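You operate a simulated robot arm through the tools that you are given. There is no shell and no other tool. Be economical: measure what you need, move in short steps, check, and stop when the job is done.

The job below is to be done with a simulated robot arm. You get a single attempt, and the scene is never put back.

TASK
Put the lemon syrup jar from the far end of the long table on the silver cake board there. Then put three of the gel jars from the far end of the long table on the middle of the long table. Then close the wooden door of the brown cabinet. Then close the wooden top table drawer. Then put the canister marked "almonds" from the table beside the piping press on the right end of the island. The order counts. Set down upright: gel jar, canister.

Only the result counts: the job must be done as asked and must still hold three seconds after the hand-in. Knocking over, shifting, dropping, spilling or breaking anything else fails it.

THE ROBOT
A 7-joint arm with a vacuum gripper on a trunk, on a base that drives. Base frame: it is fixed to the floor where the robot stands at the start and does not move with it; the origin is under the middle of the robot, x ahead of it, y to its left, z up; the surface under the hand at the start is at about z = 0.75. Lengths are in m, angles in degrees, forces in N, time in s.
With the tool pointing down near the work surface it reaches from about 0.16 to 0.84 m from the robot's upright axis, wherever it stands. Its first joint turns from -166.0 to 166.0 degrees. Places, roughly: cake board [0.75, 0, 0.75]; canister [1.5, 3.5, 0.75]; gel jar [0.5, -0.25, 0.75]; middle of the long table [1.1, 1.3, 0.8]; right end of the island [0.8, 5.2, 0.8]; syrup jar [0.5, 0.25, 0.75]; wooden door of the brown cabinet [-0.5, -0.6, 0.3]; wooden top table drawer [1.3, 5.5, 0.7]. Payload 1.88 kg.
Tool frame: the origin (TCP) lies in the middle of the cups' lips, and z points out of the cups. The gripper has 1 cup of 0.032 m across, covering 0.032 by 0.032 m (tool x, y); the bellows give 0.014 m. With the vacuum on, a cup seals on a smooth face that it is pressed against (1 to 4 N); it does not hold porous or soft things. The pull reaches 41 N.
Orientation is told as [roll, pitch, yaw] about the base's x, y, z axes, in that order, counted from this pose: with the cups facing straight down, the tool's x points along the base's -x, its y along +y and its z along -z.

THE INTERFACE
- The arm moves only by the tool nudge_tool. Its argument "targets" is a list of rows, each a list of 3 entries, a list of its own where there are three numbers: the vacuum: 1 switches it on, 0 off, then the shift along the base's x, y, z in m, then the turn, a rotation vector about the base's x, y, z in degrees. In form: [[suction, [tx, ty, tz], [rx, ry, rz]], ...]. A call has 1 to 12 rows; each row is the pose to reach, as a shift and turn from the pose commanded when the call began. Rows are played at 5 a second. More than 0.05 m and 8.6 degrees between two rows, or a gripper value outside its range, and nothing of the call is played. A pose out of reach is approached as far as the arm can. The call stops where the force on the tool passes 40 N (or 10 N more than at its start, if that is more) or the arm is blocked; 0.2 s more then pass. The pull builds up within a second once a cup has sealed. Time passes only in rows, and 0.2 s behind the last, so rows that repeat a pose give it time. It gives the time, the measured TCP pose, the force on the tool (base axes) and the pull of the vacuum at its end, in the units of the frame above (readings bear some noise), with the torque about the TCP (base axes, N m) and any sound that the robot's microphone picked up, and new pictures: "views" is both (left out), scene, wrist or none.
- Cameras (640 x 400 px; columns grow to the right, rows downward): "scene" is now at [-0.0143, 0.1161, 1.5495]; the picture's right is [-0.72, -0.69, 0.00], its down [-0.61, 0.63, -0.47] and it looks along [0.33, -0.34, -0.88] (base axes); focal length 236 px, centre (320, 200). "wrist" rides on the gripper at [0.082, 0.014, -0.216] in the tool frame; the picture's right is [-0.17, 0.99, 0.00], its down [-0.91, -0.15, -0.37] and it looks along [-0.37, -0.06, 0.93] (tool axes); focal length 243 px, centre (320, 200).
- lift_body(by): slides the trunk up (or, below 0, down) by that many m; the arm and the scene camera ride with it, the base frame stays. It gives what a move gives, with no picture.
- steer(legs): drives the robot by 1 to 6 legs, each [ahead, left, turn to the left] in m, m and degrees, along the robot's own axes; the way and the turn of a leg run together, so that a leg with both is an arc; at most 1.5 m and 180 degrees a leg. The arm and the cameras ride along, it lands a little off, and it stops where it bumps. It gives what a move gives, and a new picture of the scene camera.
- head_to(pan, tilt): turns the head with the scene camera to pan (to the left, within 155 degrees either way) and tilt (down, from -29 to 69), counted from straight ahead of the robot. It gives what a move gives, and a new picture of the scene camera.
- measure_at(camera, pixels): there is no depth. For up to 12 entries [column, row, z] of the newest picture of that camera ("zoom" is the newest enlarged one), the place [x, y] in the base frame at which the ray of that pixel passes the height z, good to about 0.002 m. The clock stands still meanwhile.
- inspect(camera, box): a new picture of the part [left, top, right, bottom] of that camera's present view, enlarged. The clock stands still meanwhile.
- job_done(): hands the job in; it is judged then, once.

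Go step by step. Measure first, check grasps and placings, and put right what went wrong. The budget is 124 turns and 260 pictures, counting those below and the enlarged ones. Unless the task says otherwise, let go and move clear before handing in.

The tools are called after ">>>" as a command line: name --argument value ..., lists and objects as JSON in quotes. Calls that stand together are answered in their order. nudge_tool: Moves the arm, as the interface text tells. Its arguments: {"type":"object","properties":{"targets":{"type":"array","items":{"type":"array"}},"views":{"type":"string","enum":["both","scene","wrist","none"]}},"required":["targets"]} The other tools are called the same way: lift_body (by) slides the trunk up or down; steer (legs) drives the base; head_to (pan, tilt) turns the head that bears the scene camera; measure_at (camera, pixels) gives the place at which the rays of pixels pass given heights; inspect (camera, box) takes an enlarged picture of a part of a camera's view; job_done () hands the job in.

At the start:

```text
time_s: 0.0
position: [0.4195, -0.228, 1.0174]
tcp_rot: [0.0, 0.0, 0.0]
wrist_force: [0.9, 0.3, 0.1]
wrist_torque: [0.0, -0.04, -0.02]
pull: 0.1
trunk travel left (down, up): [-0.525, 0.065]
robot x, y, heading: [0.0002, -0.0001, -0.1]
head pan, tilt: [-46.1, 61.7]
```

scene: 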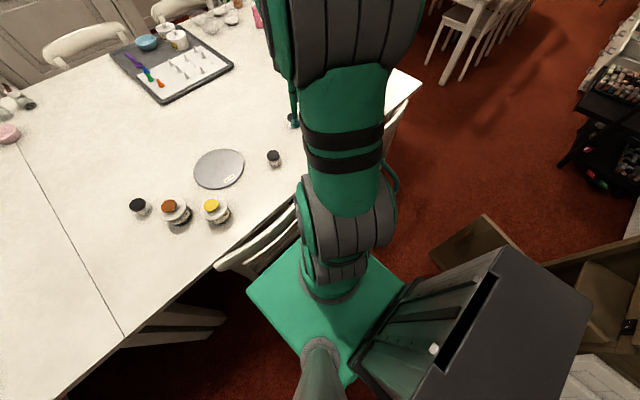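
wrist: 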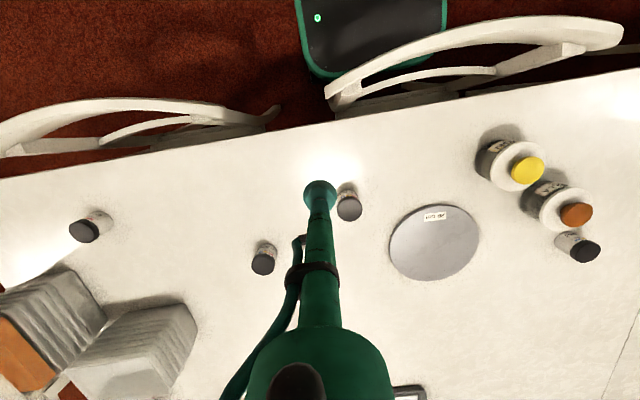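

The wrist picture shows a silver board near (435,242), a yellow-lid jar (520,165), an orange-lid jar (570,210), and black-lidded small jars. I'll enlarge these to read labels.

>>> inspect --camera "wrist" --box '[380, 110, 640, 280]'

>>> inspect --camera "wrist" --box '[40, 160, 400, 390]'

>>> inspect --camera "scene" --box '[100, 100, 320, 240]'

```text
2.35 times, centred on (510, 195) of wrist
```

zoom: 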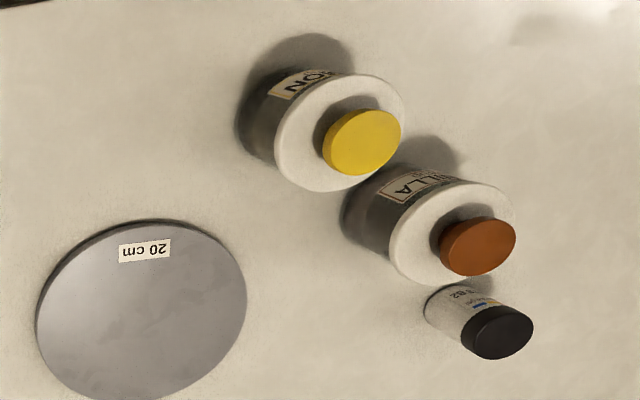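

```text
1.74 times, centred on (220, 275) of wrist
```

zoom: 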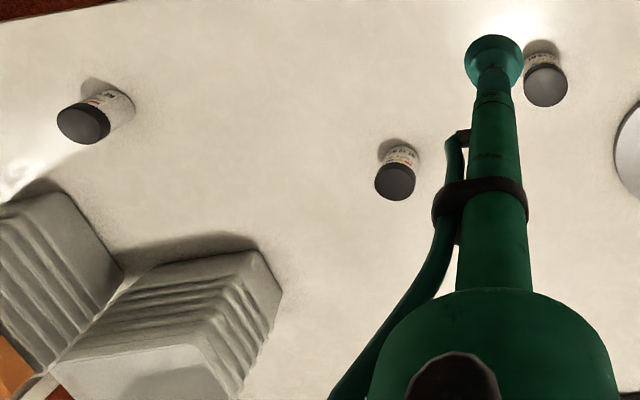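

```text
2.86 times, centred on (210, 170) of scene
```

zoom: 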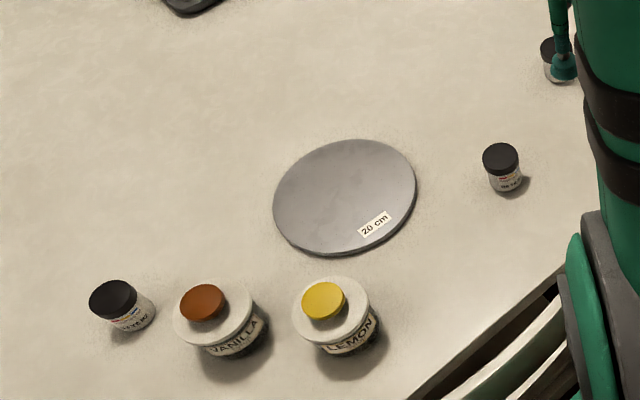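

The yellow-lid jar is LEMON, beside VANILLA. I'll triangulate lids and the board from both cameras at several heights.

>>> measure_at --camera "scene" --pixels '[[211, 205, 0.8], [211, 205, 0.85], [211, 205, 0.9], [219, 169, 0.76], [273.5, 155.5, 0.79], [273.5, 155.5, 0.82], [137, 204.5, 0.79], [137, 204.5, 0.82], [168.5, 205, 0.85], [293, 117, 0.8]]'

>>> measure_at --camera "wrist" --pixels '[[528, 170.3, 0.8], [528, 170.3, 0.85], [528, 170.3, 0.9], [434, 242, 0.76], [349, 209, 0.79], [349, 209, 0.82], [263, 265, 0.79], [263, 265, 0.82], [86, 232, 0.79], [86, 232, 0.82], [585, 250, 0.79], [585, 250, 0.82]]'

>>> inspect --camera "scene" --box '[120, 185, 160, 225]'

>>> inspect --camera "scene" --box '[255, 140, 295, 180]'

```text
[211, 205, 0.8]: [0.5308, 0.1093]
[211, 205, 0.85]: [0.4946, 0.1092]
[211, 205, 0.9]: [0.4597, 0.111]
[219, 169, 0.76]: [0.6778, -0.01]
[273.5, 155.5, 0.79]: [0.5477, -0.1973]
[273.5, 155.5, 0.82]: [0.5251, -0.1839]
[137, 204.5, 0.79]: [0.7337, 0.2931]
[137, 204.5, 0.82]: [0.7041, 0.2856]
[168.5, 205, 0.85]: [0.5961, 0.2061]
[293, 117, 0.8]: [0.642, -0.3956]
```

```text
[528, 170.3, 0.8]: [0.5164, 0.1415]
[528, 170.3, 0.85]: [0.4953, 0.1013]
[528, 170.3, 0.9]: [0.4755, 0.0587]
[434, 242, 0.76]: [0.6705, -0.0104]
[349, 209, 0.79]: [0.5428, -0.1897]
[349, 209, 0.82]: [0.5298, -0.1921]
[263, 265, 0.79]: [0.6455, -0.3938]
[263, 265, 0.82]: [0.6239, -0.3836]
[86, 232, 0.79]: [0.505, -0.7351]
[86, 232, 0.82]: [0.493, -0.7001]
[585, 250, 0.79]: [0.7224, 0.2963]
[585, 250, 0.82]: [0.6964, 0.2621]
```

```text
10.00 times, centred on (140, 205) of scene
```

zoom: 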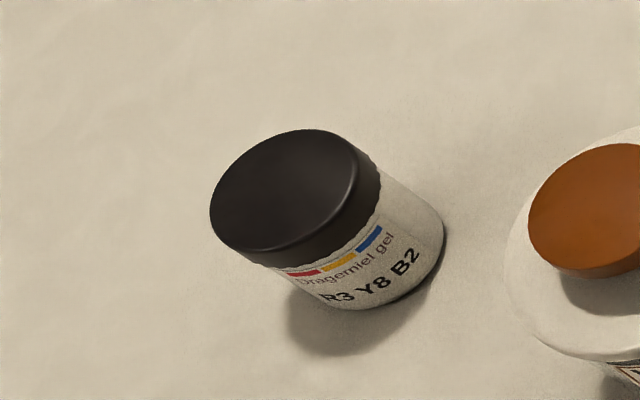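

```text
10.00 times, centred on (275, 160) of scene
```

zoom: 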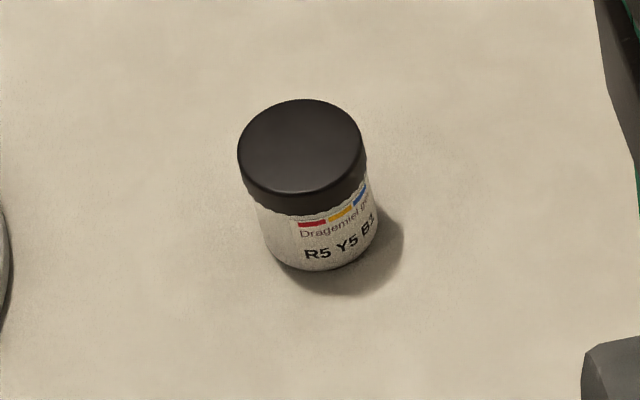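

Lemon lid is at about (0.50, 0.108, 0.842); board centre (0.674,-0.01); gel lids ~0.795 high. I move above the lemon jar and check.

>>> nudge_tool --targets '[[0, [0.01, 0.042, -0.01], [0, 0, 0]], [0, [0.02, 0.084, -0.02], [0, 0, 0]], [0, [0.03, 0.126, -0.03], [0, 0, 0]], [0, [0.04, 0.168, -0.04], [0, 0, 0]], [0, [0.05, 0.21, -0.05], [0, 0, 0]], [0, [0.06, 0.252, -0.06], [0, 0, 0]], [0, [0.07, 0.294, -0.07], [0, 0, 0]], [0, [0.077, 0.335, -0.09], [0, 0, 0]], [0, [0.077, 0.335, -0.12], [0, 0, 0]], [0, [0.077, 0.335, -0.12], [0, 0, 0]]]'

```text
time_s: 2.2
position: [0.4977, 0.1071, 0.8973]
tcp_rot: [-0.1, 0.1, 0.0]
wrist_force: [-0.3, -0.6, -0.5]
wrist_torque: [0.02, -0.01, -0.01]
pull: 0.0
trunk travel left (down, up): [-0.525, 0.065]
robot x, y, heading: [0.0013, -0.0011, -0.0]
head pan, tilt: [-46.1, 61.7]
```

scene: 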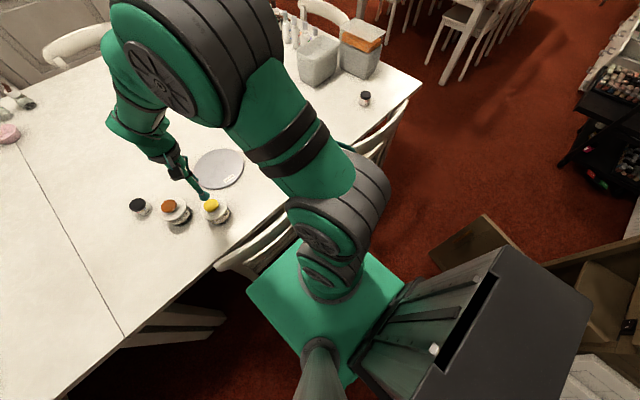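
wrist: 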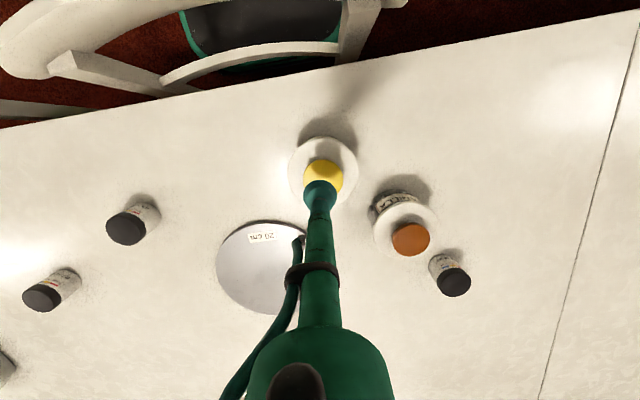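

>>> measure_at --camera "wrist" --pixels '[[323, 176, 0.842], [320, 195, 0.897], [411, 240, 0.842], [453, 282, 0.795], [126, 230, 0.795], [42, 298, 0.795], [262, 266, 0.758]]'

>>> inspect --camera "wrist" --box '[200, 130, 480, 305]'

```text
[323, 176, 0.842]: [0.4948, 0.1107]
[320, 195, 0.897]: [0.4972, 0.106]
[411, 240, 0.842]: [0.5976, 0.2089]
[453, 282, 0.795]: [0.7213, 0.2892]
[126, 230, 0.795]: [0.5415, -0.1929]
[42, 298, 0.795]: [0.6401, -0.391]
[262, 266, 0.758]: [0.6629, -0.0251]
```

```text
2.29 times, centred on (340, 218) of wrist
```

zoom: 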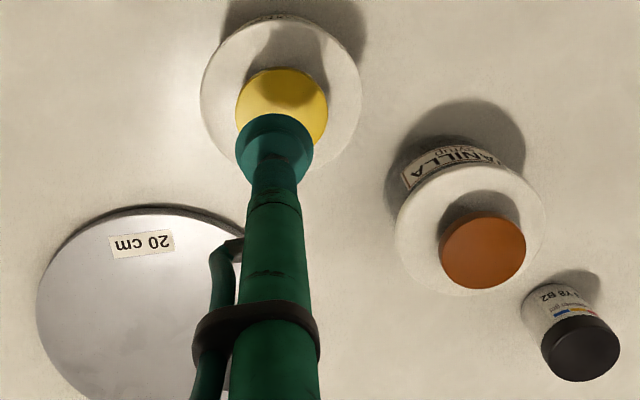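

Lid centre (323,178) ≈ (0.497,0.110), nearly below the cup. I descend with the vacuum on.

>>> nudge_tool --targets '[[1, [0, 0.002, -0.03], [0, 0, 0]], [1, [0, 0.002, -0.045], [0, 0, 0]], [1, [0, 0.002, -0.053], [0, 0, 0]], [1, [0, 0.002, -0.057], [0, 0, 0]], [1, [0, 0.002, -0.057], [0, 0, 0]], [1, [0, 0.002, -0.057], [0, 0, 0]]]' --views "wrist"

```text
time_s: 3.6
position: [0.4959, 0.1086, 0.8395]
tcp_rot: [0.0, -0.2, 0.0]
wrist_force: [-4.2, -2.2, 10.6]
wrist_torque: [0.0, 0.02, -0.01]
pull: 40.4
trunk travel left (down, up): [-0.525, 0.065]
robot x, y, heading: [0.0023, 0.0029, 0.0]
head pan, tilt: [-46.1, 61.7]
heard: snap
```

wrist: 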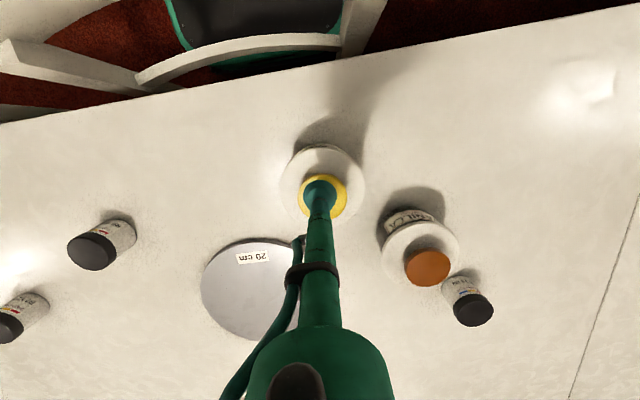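

Sealed (pull 40), but a "snap" was heard, so I lift a little and check that the whole jar comes along, not just the lid.

>>> nudge_tool --targets '[[1, [0, 0, 0.008], [0, 0, 0]], [1, [0, 0, 0.016], [0, 0, 0]], [1, [0, 0, 0.024], [0, 0, 0]], [1, [0, 0, 0.03], [0, 0, 0]], [1, [0, 0, 0.03], [0, 0, 0]]]' --views "both"

>>> inspect --camera "wrist" --box '[220, 100, 500, 275]'

>>> inspect --camera "scene" --box '[130, 160, 260, 240]'

```text
time_s: 4.8
position: [0.4976, 0.1082, 0.8689]
tcp_rot: [0.0, -0.1, 0.0]
wrist_force: [0.6, -0.2, -0.4]
wrist_torque: [-0.01, 0.0, 0.0]
pull: 41.2
trunk travel left (down, up): [-0.525, 0.065]
robot x, y, heading: [0.0004, 0.0008, 0.0]
head pan, tilt: [-46.1, 61.7]
```

scene: 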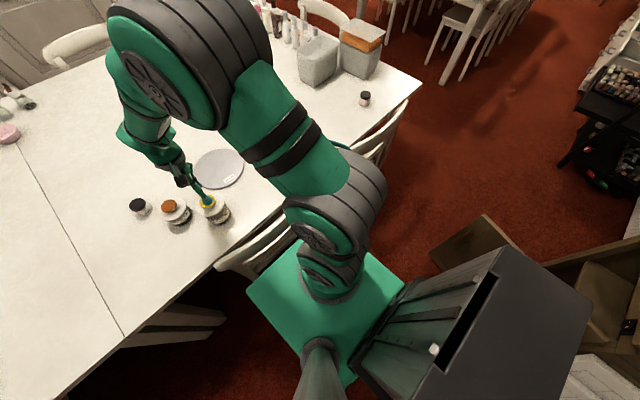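
wrist: 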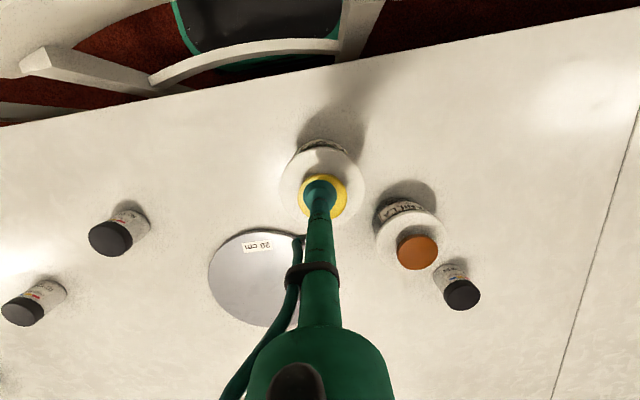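

```text
2.29 times, centred on (360, 188) of wrist
```

zoom: 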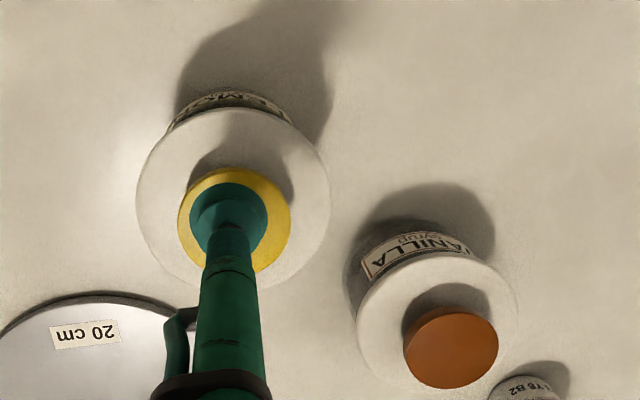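

```text
4.92 times, centred on (195, 200) of scene
```

zoom: 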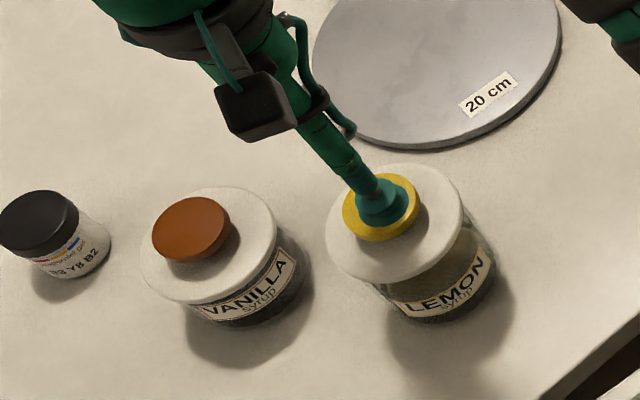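

The LEMON label hasn't moved (still at scene ≈(220,218)) and there's no weight on the wrist. It looks as though only the lid lifted. I take a closer look.

>>> inspect --camera "scene" --box '[190, 180, 240, 230]'

>>> inspect --camera "wrist" --box '[260, 120, 380, 230]'

```text
8.00 times, centred on (215, 205) of scene
```

zoom: 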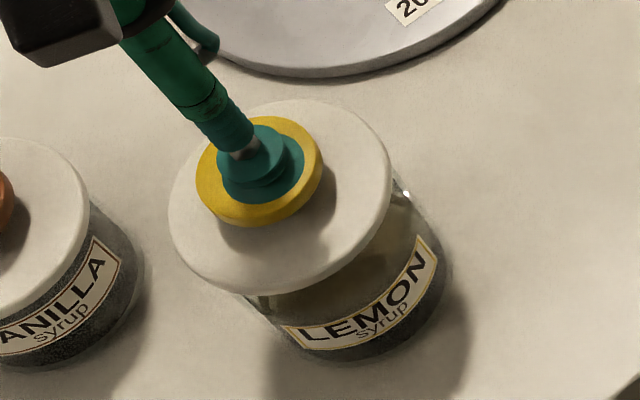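

```text
3.64 times, centred on (320, 175) of wrist
```

zoom: 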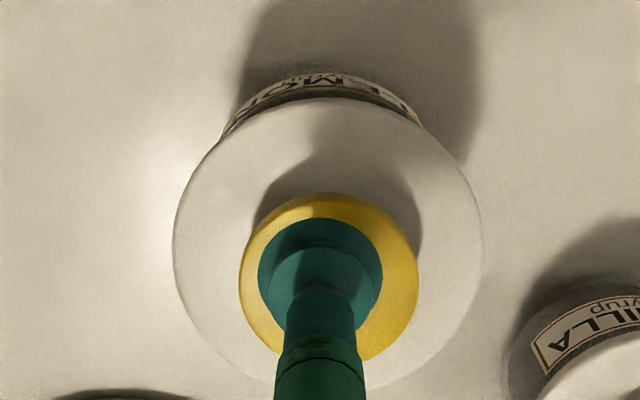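

Only the lid (white disc and yellow knob) came up; the jar stayed. I set the lid back straight down and press a little, to see whether it latches.

>>> nudge_tool --targets '[[1, [0, 0, -0.012], [0, 0, 0]], [1, [0, 0, -0.022], [0, 0, 0]], [1, [0, 0, -0.029], [0, 0, 0]], [1, [0, 0, -0.032], [0, 0, 0]], [1, [0, 0, -0.036], [0, 0, 0]], [1, [0, 0, -0.036], [0, 0, 0]]]' --views "scene"

>>> inspect --camera "scene" --box '[190, 180, 240, 230]'

```text
time_s: 6.2
position: [0.4972, 0.1084, 0.835]
tcp_rot: [0.1, -0.2, 0.0]
wrist_force: [-5.3, -3.8, 27.1]
wrist_torque: [-0.01, -0.01, -0.05]
pull: 40.6
trunk travel left (down, up): [-0.525, 0.065]
robot x, y, heading: [-0.0035, -0.0007, -0.2]
head pan, tilt: [-46.1, 61.7]
heard: snap
```

scene: 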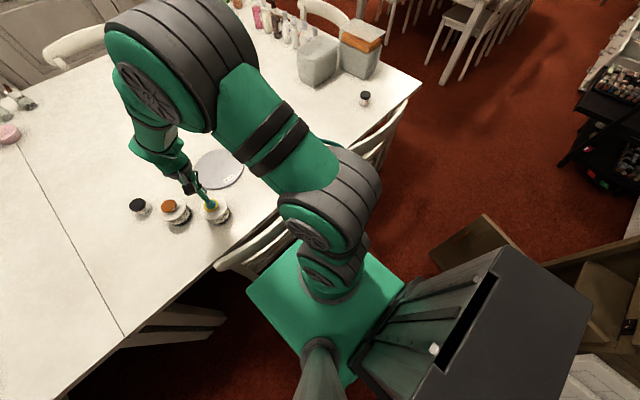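

```text
8.00 times, centred on (215, 205) of scene
```

zoom: 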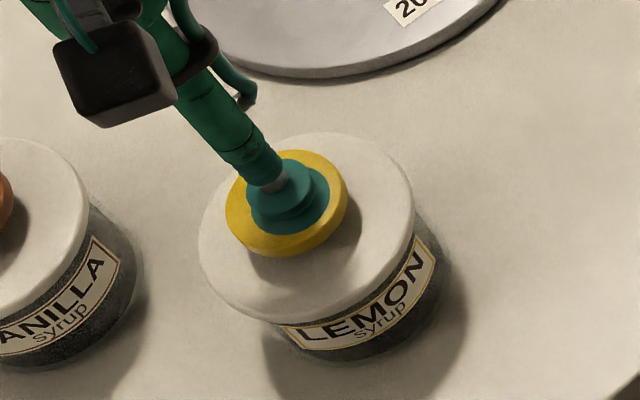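

A snap again as it pressed home; perhaps the lid is a push latch and is now closed. I test-lift slightly.

>>> nudge_tool --targets '[[1, [0, 0, 0.005], [0, 0, 0]], [1, [0, 0, 0.012], [0, 0, 0]], [1, [0, 0, 0.02], [0, 0, 0]], [1, [0, 0, 0.026], [0, 0, 0]], [1, [0, 0, 0.026], [0, 0, 0]]]' --views "scene"

>>> inspect --camera "scene" --box '[190, 180, 240, 230]'

```text
time_s: 7.4
position: [0.4972, 0.1083, 0.8597]
tcp_rot: [-0.1, 0.0, 0.0]
wrist_force: [-0.1, 0.6, -3.2]
wrist_torque: [-0.03, 0.0, 0.01]
pull: 40.3
trunk travel left (down, up): [-0.525, 0.065]
robot x, y, heading: [-0.0029, -0.0005, -0.1]
head pan, tilt: [-46.1, 61.7]
```

scene: 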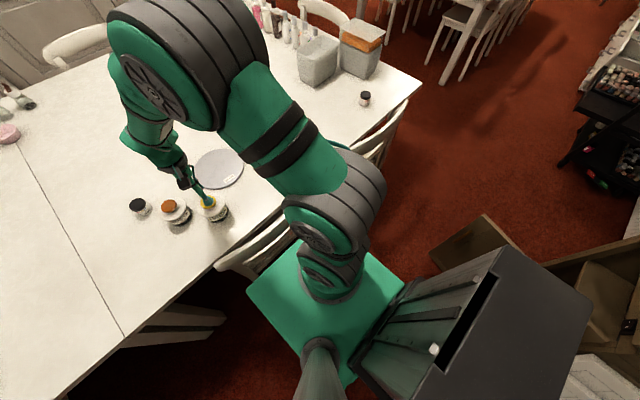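

```text
8.00 times, centred on (215, 205) of scene
```

zoom: 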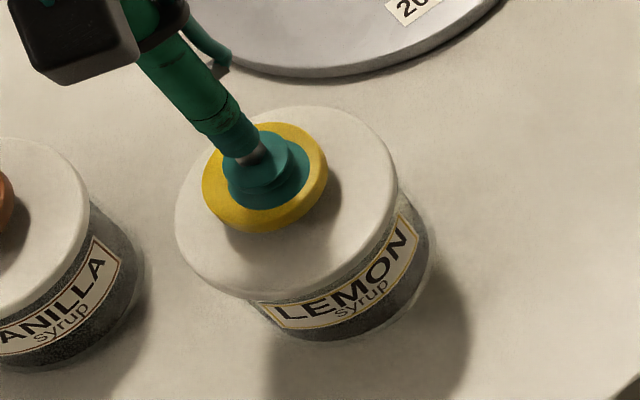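

The latch holds: the jar rises with a weight of ~3.2 N. I carry it up and over to the board centre.

>>> nudge_tool --targets '[[1, [0, 0, 0.03], [0, 0, 0]], [1, [0.03, -0.02, 0.04], [0, 0, 0]], [1, [0.065, -0.043, 0.04], [0, 0, 0]], [1, [0.1, -0.067, 0.04], [0, 0, 0]], [1, [0.135, -0.092, 0.04], [0, 0, 0]], [1, [0.16, -0.11, 0.04], [0, 0, 0]], [1, [0.175, -0.12, 0.04], [0, 0, 0]], [1, [0.175, -0.12, 0.02], [0, 0, 0]], [1, [0.175, -0.12, 0.02], [0, 0, 0]]]'

>>> inspect --camera "scene" --box '[170, 120, 270, 220]'

```text
time_s: 9.4
position: [0.6715, -0.0118, 0.8785]
tcp_rot: [0.0, 0.0, -0.1]
wrist_force: [0.4, 0.0, -3.1]
wrist_torque: [0.01, -0.01, 0.01]
pull: 40.8
trunk travel left (down, up): [-0.525, 0.065]
robot x, y, heading: [0.0004, 0.0005, -0.2]
head pan, tilt: [-46.1, 61.7]
```

scene: 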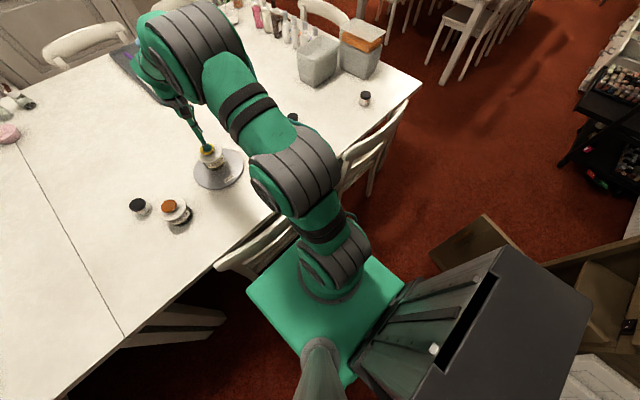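
wrist: 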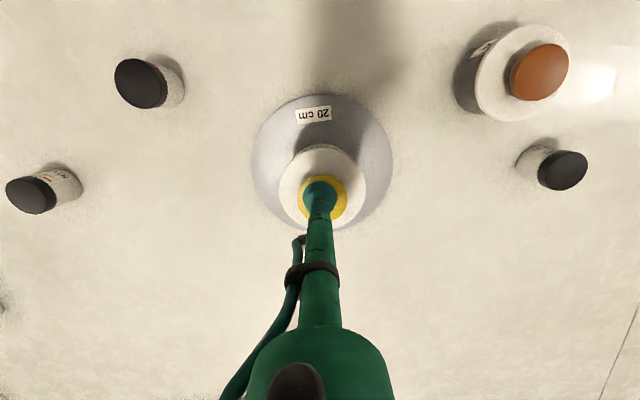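

```text
4.00 times, centred on (220, 170) of scene
```

zoom: 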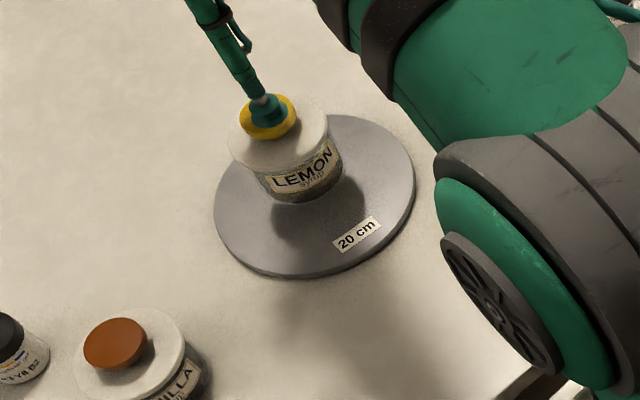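

The jar hangs over the board centre. I lower gently, with small steps near contact.

>>> nudge_tool --targets '[[1, [0, 0, -0.01], [0, 0, 0]], [1, [0, 0, -0.018], [0, 0, 0]], [1, [0, 0, -0.022], [0, 0, 0]], [1, [0, 0, -0.025], [0, 0, 0]], [1, [0, 0, -0.025], [0, 0, 0]]]' --views "scene"

>>> inspect --camera "scene" --box '[190, 130, 250, 200]'

```text
time_s: 10.6
position: [0.672, -0.0117, 0.8549]
tcp_rot: [0.0, 0.0, 0.0]
wrist_force: [0.1, 1.1, -3.0]
wrist_torque: [0.0, 0.01, 0.01]
pull: 40.6
trunk travel left (down, up): [-0.525, 0.065]
robot x, y, heading: [-0.0013, -0.0006, 0.1]
head pan, tilt: [-46.1, 61.7]
```

scene: 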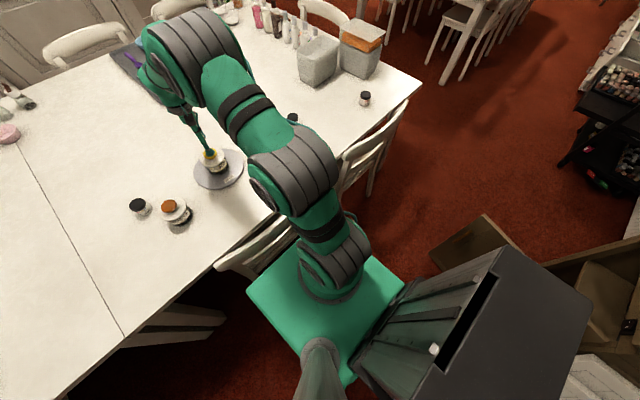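

```text
5.71 times, centred on (220, 165) of scene
```

zoom: 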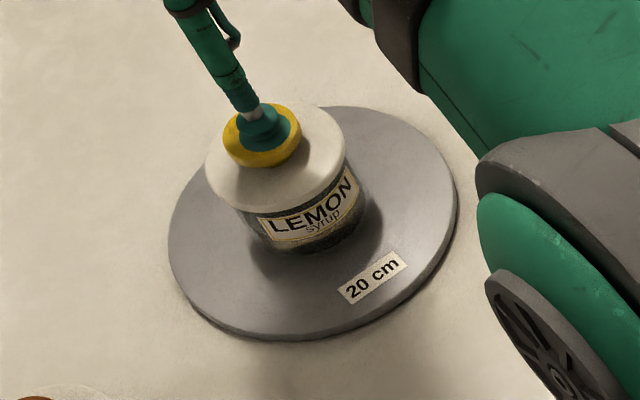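

Still hanging (−3 N); a few mm remain.

>>> nudge_tool --targets '[[1, [0, 0, -0.0015], [0, 0, 0]], [1, [0, 0, -0.003], [0, 0, 0]], [1, [0, 0, -0.004], [0, 0, 0]], [1, [0, 0, -0.004], [0, 0, 0]]]' --views "none"

```text
time_s: 11.6
position: [0.6717, -0.0114, 0.8506]
tcp_rot: [0.0, -0.1, 0.0]
wrist_force: [-0.8, -0.3, -1.4]
wrist_torque: [0.03, 0.0, 0.0]
pull: 40.6
trunk travel left (down, up): [-0.525, 0.065]
robot x, y, heading: [0.0007, 0.0041, -0.1]
head pan, tilt: [-46.1, 61.7]
```

Touching now (−1.4 N). One more mm, then release and rise.

>>> nudge_tool --targets '[[1, [0, 0, -0.001], [0, 0, 0]], [0, [0, 0, -0.001], [0, 0, 0]], [0, [0, 0, -0.001], [0, 0, 0]], [0, [0, 0, -0.001], [0, 0, 0]], [0, [0, 0, 0.003], [0, 0, 0]], [0, [0, 0, 0.01], [0, 0, 0]], [0, [0, 0, 0.03], [0, 0, 0]], [0, [0, 0, 0.06], [0, 0, 0]], [0, [0, 0, 0.08], [0, 0, 0]]]'

>>> inspect --camera "scene" --box '[190, 130, 250, 200]'

```text
time_s: 13.6
position: [0.6725, -0.0103, 0.9306]
tcp_rot: [0.1, 0.0, -0.1]
wrist_force: [0.2, -0.4, -0.9]
wrist_torque: [0.03, -0.01, 0.01]
pull: 0.1
trunk travel left (down, up): [-0.525, 0.065]
robot x, y, heading: [0.0011, 0.0016, -0.2]
head pan, tilt: [-46.1, 61.7]
```

scene: 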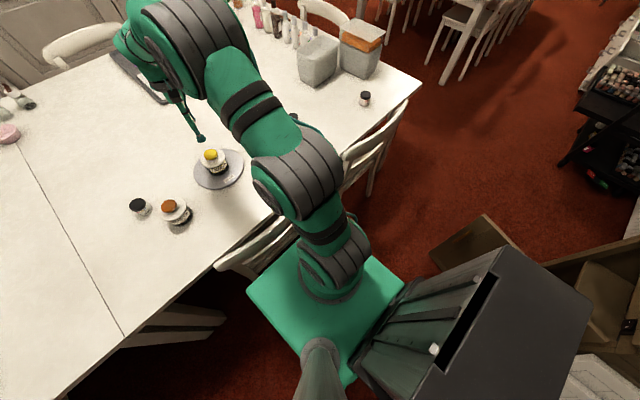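
wrist: 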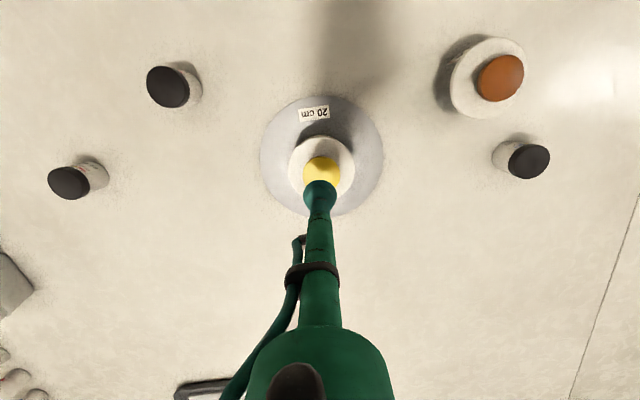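

```text
5.71 times, centred on (220, 165) of scene
```

zoom: 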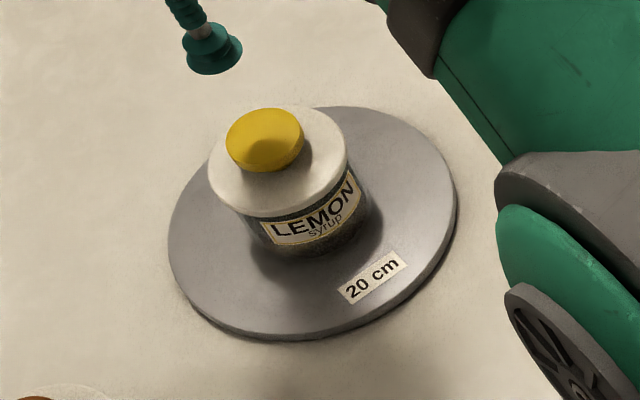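

The lemon jar stands on the board, lid closed. Now I look toward the middle of the long table and the way there.

>>> head_to --pan 50 --tilt 35

>>> head_to --pan 90 --tilt 35

```text
time_s: 15.3
position: [0.6725, -0.0112, 0.9293]
tcp_rot: [0.0, 0.0, 0.0]
wrist_force: [0.0, -0.5, 0.2]
wrist_torque: [0.02, 0.0, -0.01]
pull: 0.0
trunk travel left (down, up): [-0.525, 0.065]
robot x, y, heading: [-0.0034, 0.0038, 0.0]
head pan, tilt: [50.0, 35.0]
```

scene: 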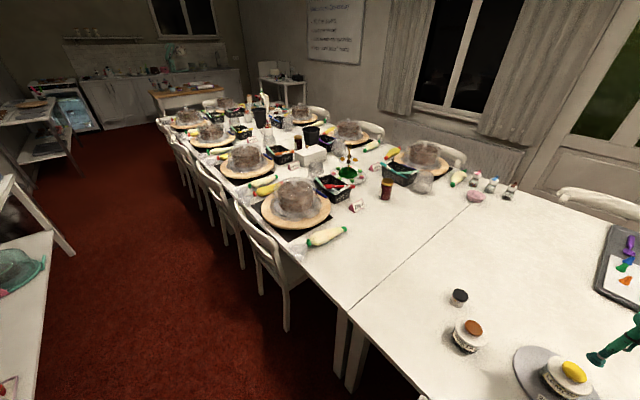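

```text
time_s: 16.4
position: [0.672, -0.0106, 0.9298]
tcp_rot: [-0.1, 0.0, 0.0]
wrist_force: [-0.9, -0.5, -0.2]
wrist_torque: [0.03, 0.01, 0.02]
pull: 0.1
trunk travel left (down, up): [-0.525, 0.065]
robot x, y, heading: [-0.0005, 0.0005, 0.2]
head pan, tilt: [90.0, 35.0]
```

scene: 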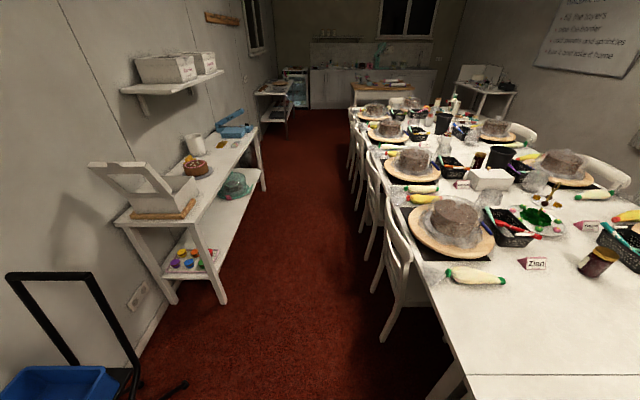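

I look back at the table's middle to find the free spots around (1.1,1.3).

>>> head_to --pan 52 --tilt 30

>>> measure_at --camera "scene" --pixels '[[370, 240, 0.75], [330, 275, 0.75], [390, 215, 0.75], [300, 300, 0.75], [430, 205, 0.75], [340, 190, 0.75], [375, 170, 0.75], [300, 200, 0.75], [250, 180, 0.75], [345, 330, 0.75], [480, 225, 0.75]]'

>>> inspect --camera "scene" --box '[180, 100, 500, 300]'

```text
time_s: 17.4
position: [0.672, -0.0109, 0.9296]
tcp_rot: [0.0, 0.0, 0.0]
wrist_force: [-0.2, -0.5, 0.6]
wrist_torque: [-0.03, -0.01, 0.03]
pull: 0.1
trunk travel left (down, up): [-0.525, 0.065]
robot x, y, heading: [-0.0011, 0.0018, -0.2]
head pan, tilt: [52.0, 30.0]
```

scene: 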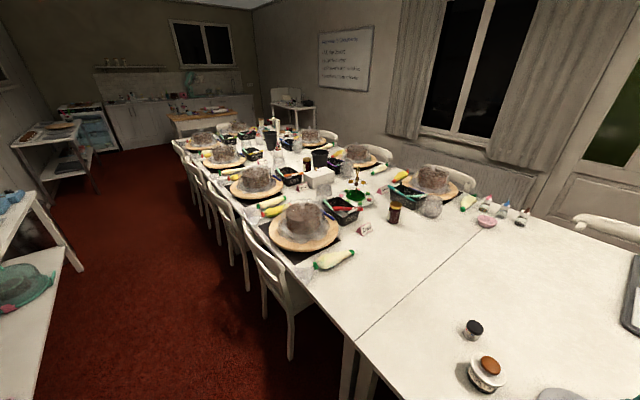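

```text
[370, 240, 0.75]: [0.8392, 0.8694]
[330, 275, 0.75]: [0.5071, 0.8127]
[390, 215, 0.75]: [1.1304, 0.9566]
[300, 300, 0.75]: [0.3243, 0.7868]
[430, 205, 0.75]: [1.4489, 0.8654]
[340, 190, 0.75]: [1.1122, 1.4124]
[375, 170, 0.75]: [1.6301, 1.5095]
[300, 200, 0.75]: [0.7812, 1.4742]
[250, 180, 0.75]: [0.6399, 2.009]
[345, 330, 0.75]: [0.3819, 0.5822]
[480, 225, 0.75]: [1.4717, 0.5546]
```

```text
2.00 times, centred on (340, 200) of scene
```

zoom: 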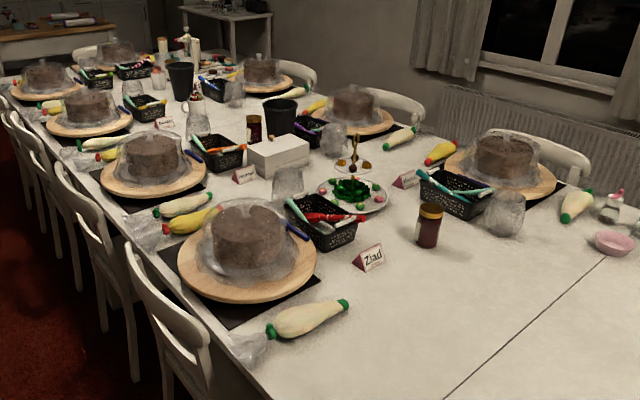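

The table has a seam at y≈0.56, so its middle module spans about y 0.56–2.07, with free space near (0.85,0.9). I check the floor to my left for chairs and how much room the base has.

>>> head_to --pan 60 --tilt 69

>>> measure_at --camera "scene" --pixels '[[320, 200, 0.75], [320, 200, 0.0], [320, 100, 0.75], [200, 100, 0.0], [320, 300, 0.3]]'

```text
time_s: 18.5
position: [0.6719, -0.011, 0.929]
tcp_rot: [0.0, 0.1, 0.0]
wrist_force: [0.7, -0.3, 0.3]
wrist_torque: [0.01, 0.01, -0.01]
pull: 0.0
trunk travel left (down, up): [-0.525, 0.065]
robot x, y, heading: [-0.0046, 0.0012, 0.0]
head pan, tilt: [60.0, 68.8]
```

scene: 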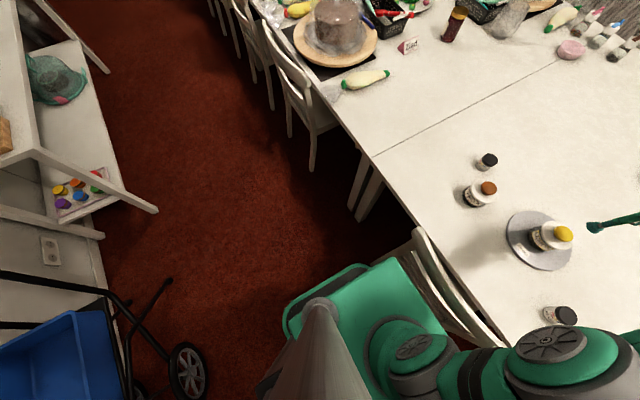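

```text
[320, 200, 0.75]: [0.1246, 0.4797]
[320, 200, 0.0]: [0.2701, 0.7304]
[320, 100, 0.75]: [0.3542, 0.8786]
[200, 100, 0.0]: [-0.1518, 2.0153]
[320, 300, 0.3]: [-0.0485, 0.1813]
```

I measure chair feet, the table leg and the base outline.

>>> measure_at --camera "scene" --pixels '[[312, 168, 0.0], [290, 135, 0.0], [265, 22, 0.85], [310, 95, 0.85], [355, 218, 0.0], [418, 230, 0.85], [500, 345, 0.85], [405, 258, 0.35], [286, 312, 0.35], [345, 130, 0.75], [373, 158, 0.75], [155, 210, 0.3]]'

>>> inspect --camera "scene" --box '[240, 60, 520, 235]'

```text
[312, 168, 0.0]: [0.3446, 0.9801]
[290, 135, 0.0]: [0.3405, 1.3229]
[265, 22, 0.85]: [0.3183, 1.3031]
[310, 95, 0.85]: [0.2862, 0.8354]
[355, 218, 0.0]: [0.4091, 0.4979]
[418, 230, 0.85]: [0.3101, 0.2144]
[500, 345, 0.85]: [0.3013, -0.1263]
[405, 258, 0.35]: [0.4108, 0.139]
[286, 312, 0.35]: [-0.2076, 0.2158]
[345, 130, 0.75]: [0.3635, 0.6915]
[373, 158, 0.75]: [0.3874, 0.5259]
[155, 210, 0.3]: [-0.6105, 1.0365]
```

```text
2.29 times, centred on (380, 148) of scene
```

zoom: 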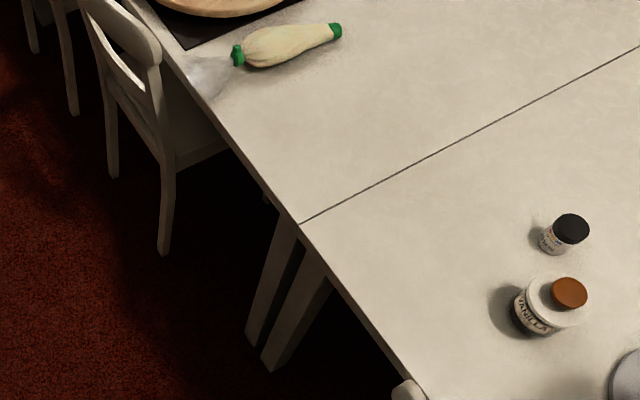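

Driving straight along x≈0 stays clear of the chair backs (x≈0.29+). I start with gel jar B at about (0.641,-0.392) and hover over it.

>>> nudge_tool --targets '[[0, [-0.004, -0.048, 0], [0, 0, 0]], [0, [-0.008, -0.096, 0], [0, 0, 0]], [0, [-0.012, -0.144, 0], [0, 0, 0]], [0, [-0.016, -0.192, 0], [0, 0, 0]], [0, [-0.02, -0.24, 0], [0, 0, 0]], [0, [-0.024, -0.288, 0], [0, 0, 0]], [0, [-0.028, -0.336, 0], [0, 0, 0]], [0, [-0.031, -0.381, -0.02], [0, 0, 0]], [0, [-0.031, -0.381, -0.06], [0, 0, 0]], [0, [-0.031, -0.381, -0.06], [0, 0, 0]]]' --views "wrist"

>>> inspect --camera "wrist" --box '[260, 140, 380, 240]'

```text
time_s: 20.7
position: [0.6393, -0.3927, 0.8704]
tcp_rot: [0.1, 0.1, 0.0]
wrist_force: [-0.8, 0.5, -0.8]
wrist_torque: [-0.03, 0.01, -0.01]
pull: 0.0
trunk travel left (down, up): [-0.525, 0.065]
robot x, y, heading: [-0.0023, -0.001, 0.4]
head pan, tilt: [60.0, 68.8]
```

wrist: 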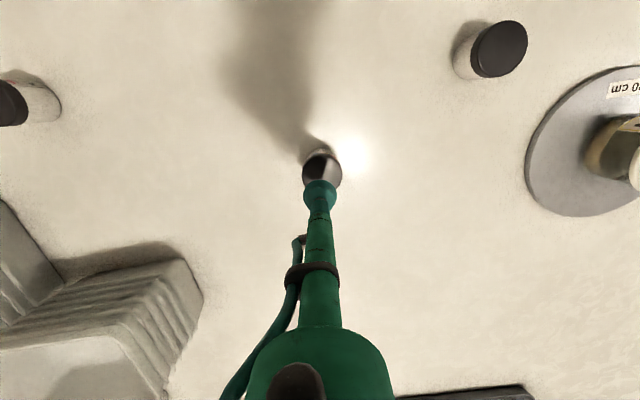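

```text
4.00 times, centred on (320, 190) of wrist
```

zoom: 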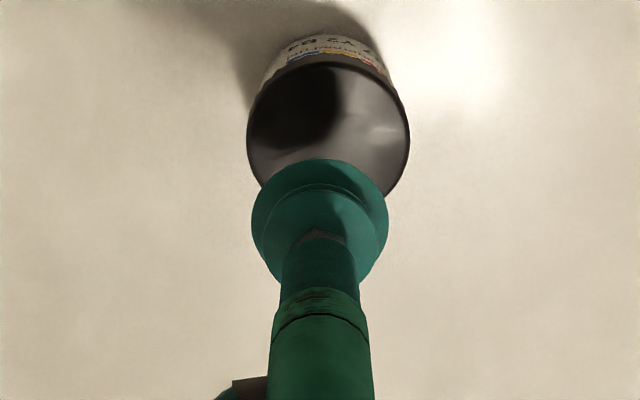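

I measure the lid centre (zoom ~(328,135)) at plausible heights.

>>> measure_at --camera "zoom" --pixels '[[328, 135, 0.795], [328, 135, 0.8], [328, 135, 0.81]]'

```text
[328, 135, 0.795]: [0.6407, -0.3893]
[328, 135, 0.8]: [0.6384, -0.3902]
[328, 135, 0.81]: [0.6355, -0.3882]
```

Aligned within 2 mm. I descend with the vacuum on in small final steps.

>>> nudge_tool --targets '[[1, [0, 0.002, -0.035], [0, 0, 0]], [1, [0, 0.002, -0.062], [0, 0, 0]], [1, [0, 0.002, -0.068], [0, 0, 0]], [1, [0, 0.002, -0.072], [0, 0, 0]], [1, [0, 0.002, -0.076], [0, 0, 0]], [1, [0, 0.002, -0.076], [0, 0, 0]]]' --views "none"

```text
time_s: 22.1
position: [0.6403, -0.3905, 0.7994]
tcp_rot: [-0.4, -0.4, 0.1]
wrist_force: [-2.2, -1.3, 30.5]
wrist_torque: [0.08, 0.04, -0.03]
pull: 40.5
trunk travel left (down, up): [-0.525, 0.065]
robot x, y, heading: [0.0001, 0.0006, -0.1]
head pan, tilt: [60.0, 68.8]
```

Sealed (40.5 N pull); the lid top is about 0.805. I lift.

>>> nudge_tool --targets '[[1, [0, 0, 0.006], [0, 0, 0]], [1, [0, 0, 0.02], [0, 0, 0]], [1, [0, 0, 0.05], [0, 0, 0]], [1, [0, 0, 0.09], [0, 0, 0]], [1, [0, 0, 0.13], [0, 0, 0]], [1, [0, 0, 0.13], [0, 0, 0]]]' --views "wrist"

```text
time_s: 23.5
position: [0.6404, -0.3901, 0.9249]
tcp_rot: [0.1, 0.1, 0.0]
wrist_force: [-0.5, -0.4, -0.3]
wrist_torque: [-0.01, -0.02, -0.02]
pull: 40.4
trunk travel left (down, up): [-0.525, 0.065]
robot x, y, heading: [-0.0006, -0.0006, -0.1]
head pan, tilt: [60.0, 68.8]
```

wrist: 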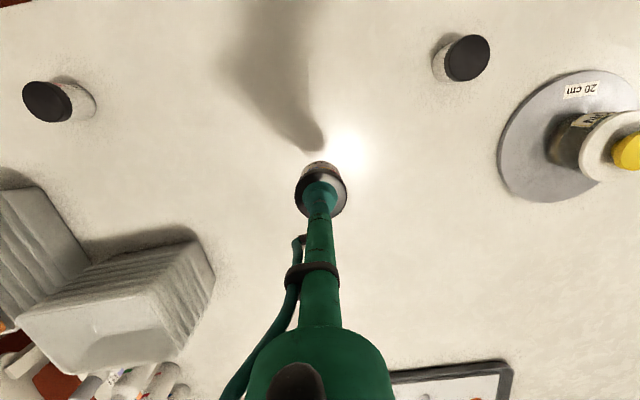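

The whole jar came up. I raise a little more, then drive left 0.88 m (2 cm farther from the chairs).

>>> nudge_tool --targets '[[1, [0, 0, 0.04], [0, 0, 0]], [1, [-0.02, 0.03, 0.07], [0, 0, 0]], [1, [-0.02, 0.03, 0.07], [0, 0, 0]]]' --views "none"

>>> steer --legs '[[-0.02, 0.44, 0], [0, 0.44, 0]]'

```text
time_s: 24.3
position: [0.621, -0.3613, 0.9951]
tcp_rot: [0.1, 0.0, 0.1]
wrist_force: [0.8, 0.8, 0.1]
wrist_torque: [-0.03, -0.01, -0.03]
pull: 40.6
trunk travel left (down, up): [-0.525, 0.065]
robot x, y, heading: [-0.0017, 0.0043, 0.0]
head pan, tilt: [60.0, 68.8]
```

```text
time_s: 29.2
position: [0.6022, 0.5191, 0.9953]
tcp_rot: [0.1, 0.0, -0.3]
wrist_force: [-0.8, -0.9, -0.3]
wrist_torque: [-0.01, 0.01, 0.0]
pull: 40.4
trunk travel left (down, up): [-0.525, 0.065]
robot x, y, heading: [-0.0158, 0.884, -0.4]
head pan, tilt: [60.0, 68.8]
```

scene: 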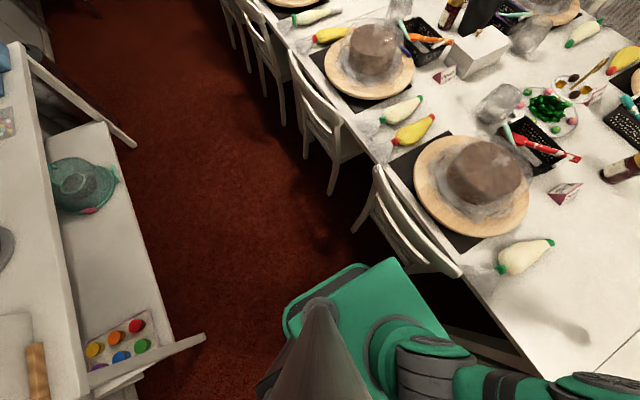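

Good, now at y=0.884. I turn the head to view the free zone in front and measure it.

>>> head_to --pan 25 --tilt 50

>>> measure_at --camera "scene" --pixels '[[320, 200, 0.75], [320, 150, 0.75], [320, 250, 0.75], [250, 200, 0.75], [390, 200, 0.75], [390, 150, 0.75]]'

```text
time_s: 30.3
position: [0.6023, 0.5189, 0.9956]
tcp_rot: [0.0, -0.1, -0.3]
wrist_force: [0.3, -0.6, -1.3]
wrist_torque: [0.0, 0.01, 0.02]
pull: 40.7
trunk travel left (down, up): [-0.525, 0.065]
robot x, y, heading: [-0.013, 0.8819, -0.1]
head pan, tilt: [25.0, 50.0]
```

scene: 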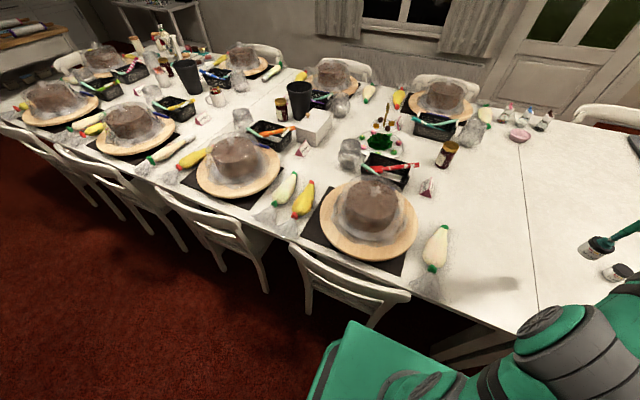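

```text
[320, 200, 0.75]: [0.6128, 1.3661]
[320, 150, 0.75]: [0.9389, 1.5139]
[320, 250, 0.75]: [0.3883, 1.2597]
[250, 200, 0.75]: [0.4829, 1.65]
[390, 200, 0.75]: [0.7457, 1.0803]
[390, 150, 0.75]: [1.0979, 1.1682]
```

I measure the free patch near the card (427,187) and bottle (446,155), the bag, and the seam.

>>> measure_at --camera "scene" --pixels '[[427, 193, 0.75], [446, 165, 0.75], [440, 200, 0.75], [460, 195, 0.75], [480, 190, 0.75], [437, 250, 0.75], [415, 215, 0.75], [525, 200, 0.75], [465, 220, 0.75], [408, 183, 0.75], [470, 170, 0.75]]'

>>> inspect --camera "scene" --box '[340, 120, 560, 280]'

```text
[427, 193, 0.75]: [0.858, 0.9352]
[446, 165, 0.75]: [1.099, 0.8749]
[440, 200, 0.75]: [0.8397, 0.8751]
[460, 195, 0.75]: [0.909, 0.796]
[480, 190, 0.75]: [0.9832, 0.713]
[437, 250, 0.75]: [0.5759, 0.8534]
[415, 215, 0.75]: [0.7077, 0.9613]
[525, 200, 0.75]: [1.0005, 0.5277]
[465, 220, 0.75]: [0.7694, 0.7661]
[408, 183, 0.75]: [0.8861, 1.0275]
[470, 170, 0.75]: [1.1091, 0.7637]
```

```text
2.50 times, centred on (450, 200) of scene
```

zoom: 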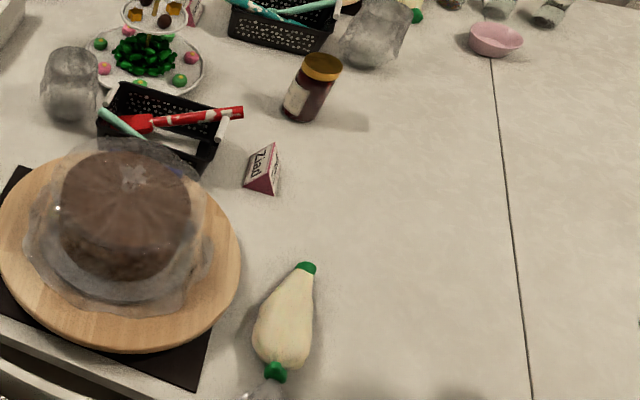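

I check for a second seam to confirm the middle module.

>>> inspect --camera "scene" --box '[60, 40, 340, 215]'

>>> head_to --pan 55 --tilt 30

```text
2.29 times, centred on (200, 128) of scene
```

zoom: 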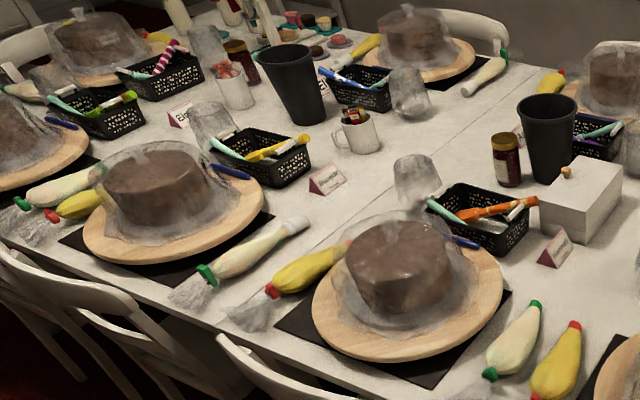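

```text
time_s: 31.2
position: [0.6015, 0.5198, 0.9954]
tcp_rot: [0.0, 0.0, -0.3]
wrist_force: [-0.7, -0.3, -0.8]
wrist_torque: [-0.01, 0.01, 0.03]
pull: 40.9
trunk travel left (down, up): [-0.525, 0.065]
robot x, y, heading: [-0.0134, 0.8825, -0.2]
head pan, tilt: [55.0, 30.0]
```

scene: 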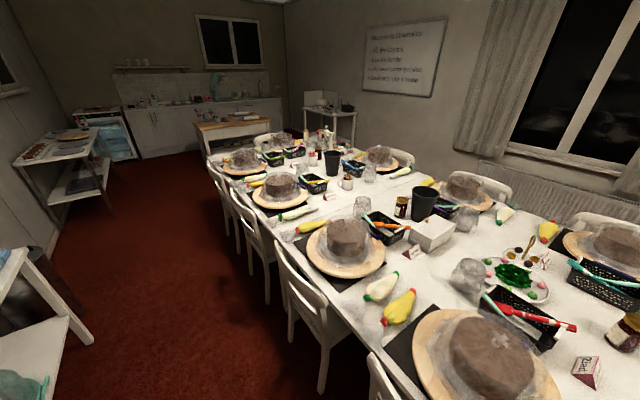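

A second seam shows at y≈2.1, so the middle module spans y 0.54–2.1. I move the jar over (0.81,0.85).

>>> nudge_tool --targets '[[1, [0.025, 0.04, 0], [0, 0, 0]], [1, [0.05, 0.08, 0], [0, 0, 0]], [1, [0.075, 0.12, 0], [0, 0, 0]], [1, [0.1, 0.16, 0], [0, 0, 0]], [1, [0.125, 0.2, 0], [0, 0, 0]], [1, [0.15, 0.24, 0], [0, 0, 0]], [1, [0.18, 0.28, 0], [0, 0, 0]], [1, [0.208, 0.32, 0], [0, 0, 0]], [1, [0.208, 0.33, -0.04], [0, 0, 0]], [1, [0.208, 0.33, -0.08], [0, 0, 0]], [1, [0.208, 0.33, -0.12], [0, 0, 0]], [1, [0.208, 0.33, -0.12], [0, 0, 0]]]' --views "wrist"

```text
time_s: 33.8
position: [0.8101, 0.8496, 0.8747]
tcp_rot: [0.1, 0.0, -0.3]
wrist_force: [0.3, 0.1, -0.7]
wrist_torque: [-0.05, 0.03, -0.02]
pull: 40.8
out of reach, approached as far as the arm can: row 8, 9
trunk travel left (down, up): [-0.525, 0.065]
robot x, y, heading: [-0.0149, 0.8854, -0.3]
head pan, tilt: [55.0, 30.0]
```

wrist: 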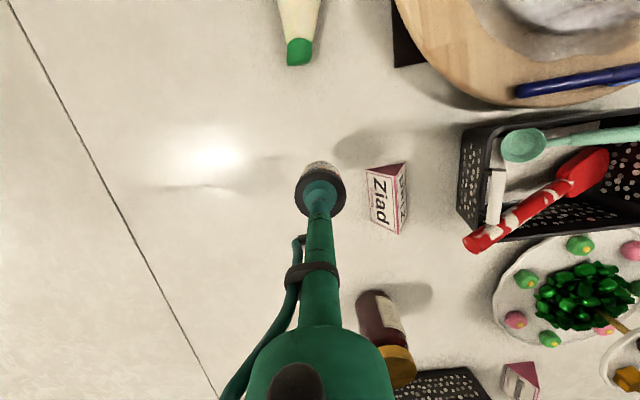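

The spot is clear. I lower toward contact (expected near TCP z≈0.805).

>>> nudge_tool --targets '[[1, [0, 0, -0.03], [0, 0, 0]], [1, [0, 0, -0.055], [0, 0, 0]], [1, [0, 0, -0.063], [0, 0, 0]], [1, [0, 0, -0.067], [0, 0, 0]], [1, [0, 0, -0.067], [0, 0, 0]]]' --views "wrist"

```text
time_s: 35.0
position: [0.8109, 0.8493, 0.8081]
tcp_rot: [0.0, 0.0, -0.2]
wrist_force: [-0.5, 0.1, -1.6]
wrist_torque: [0.01, -0.03, 0.02]
pull: 40.8
trunk travel left (down, up): [-0.525, 0.065]
robot x, y, heading: [-0.0166, 0.8881, -0.4]
head pan, tilt: [55.0, 30.0]
```

wrist: 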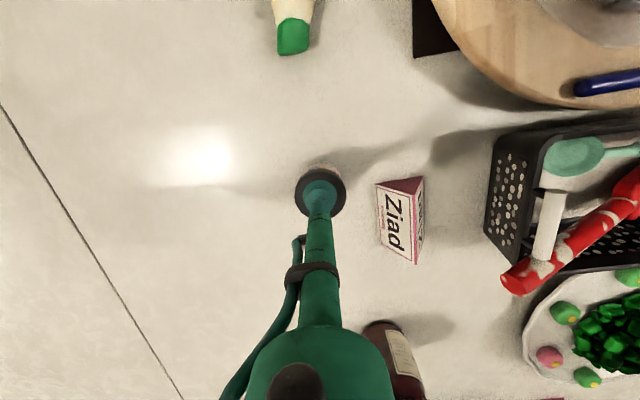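

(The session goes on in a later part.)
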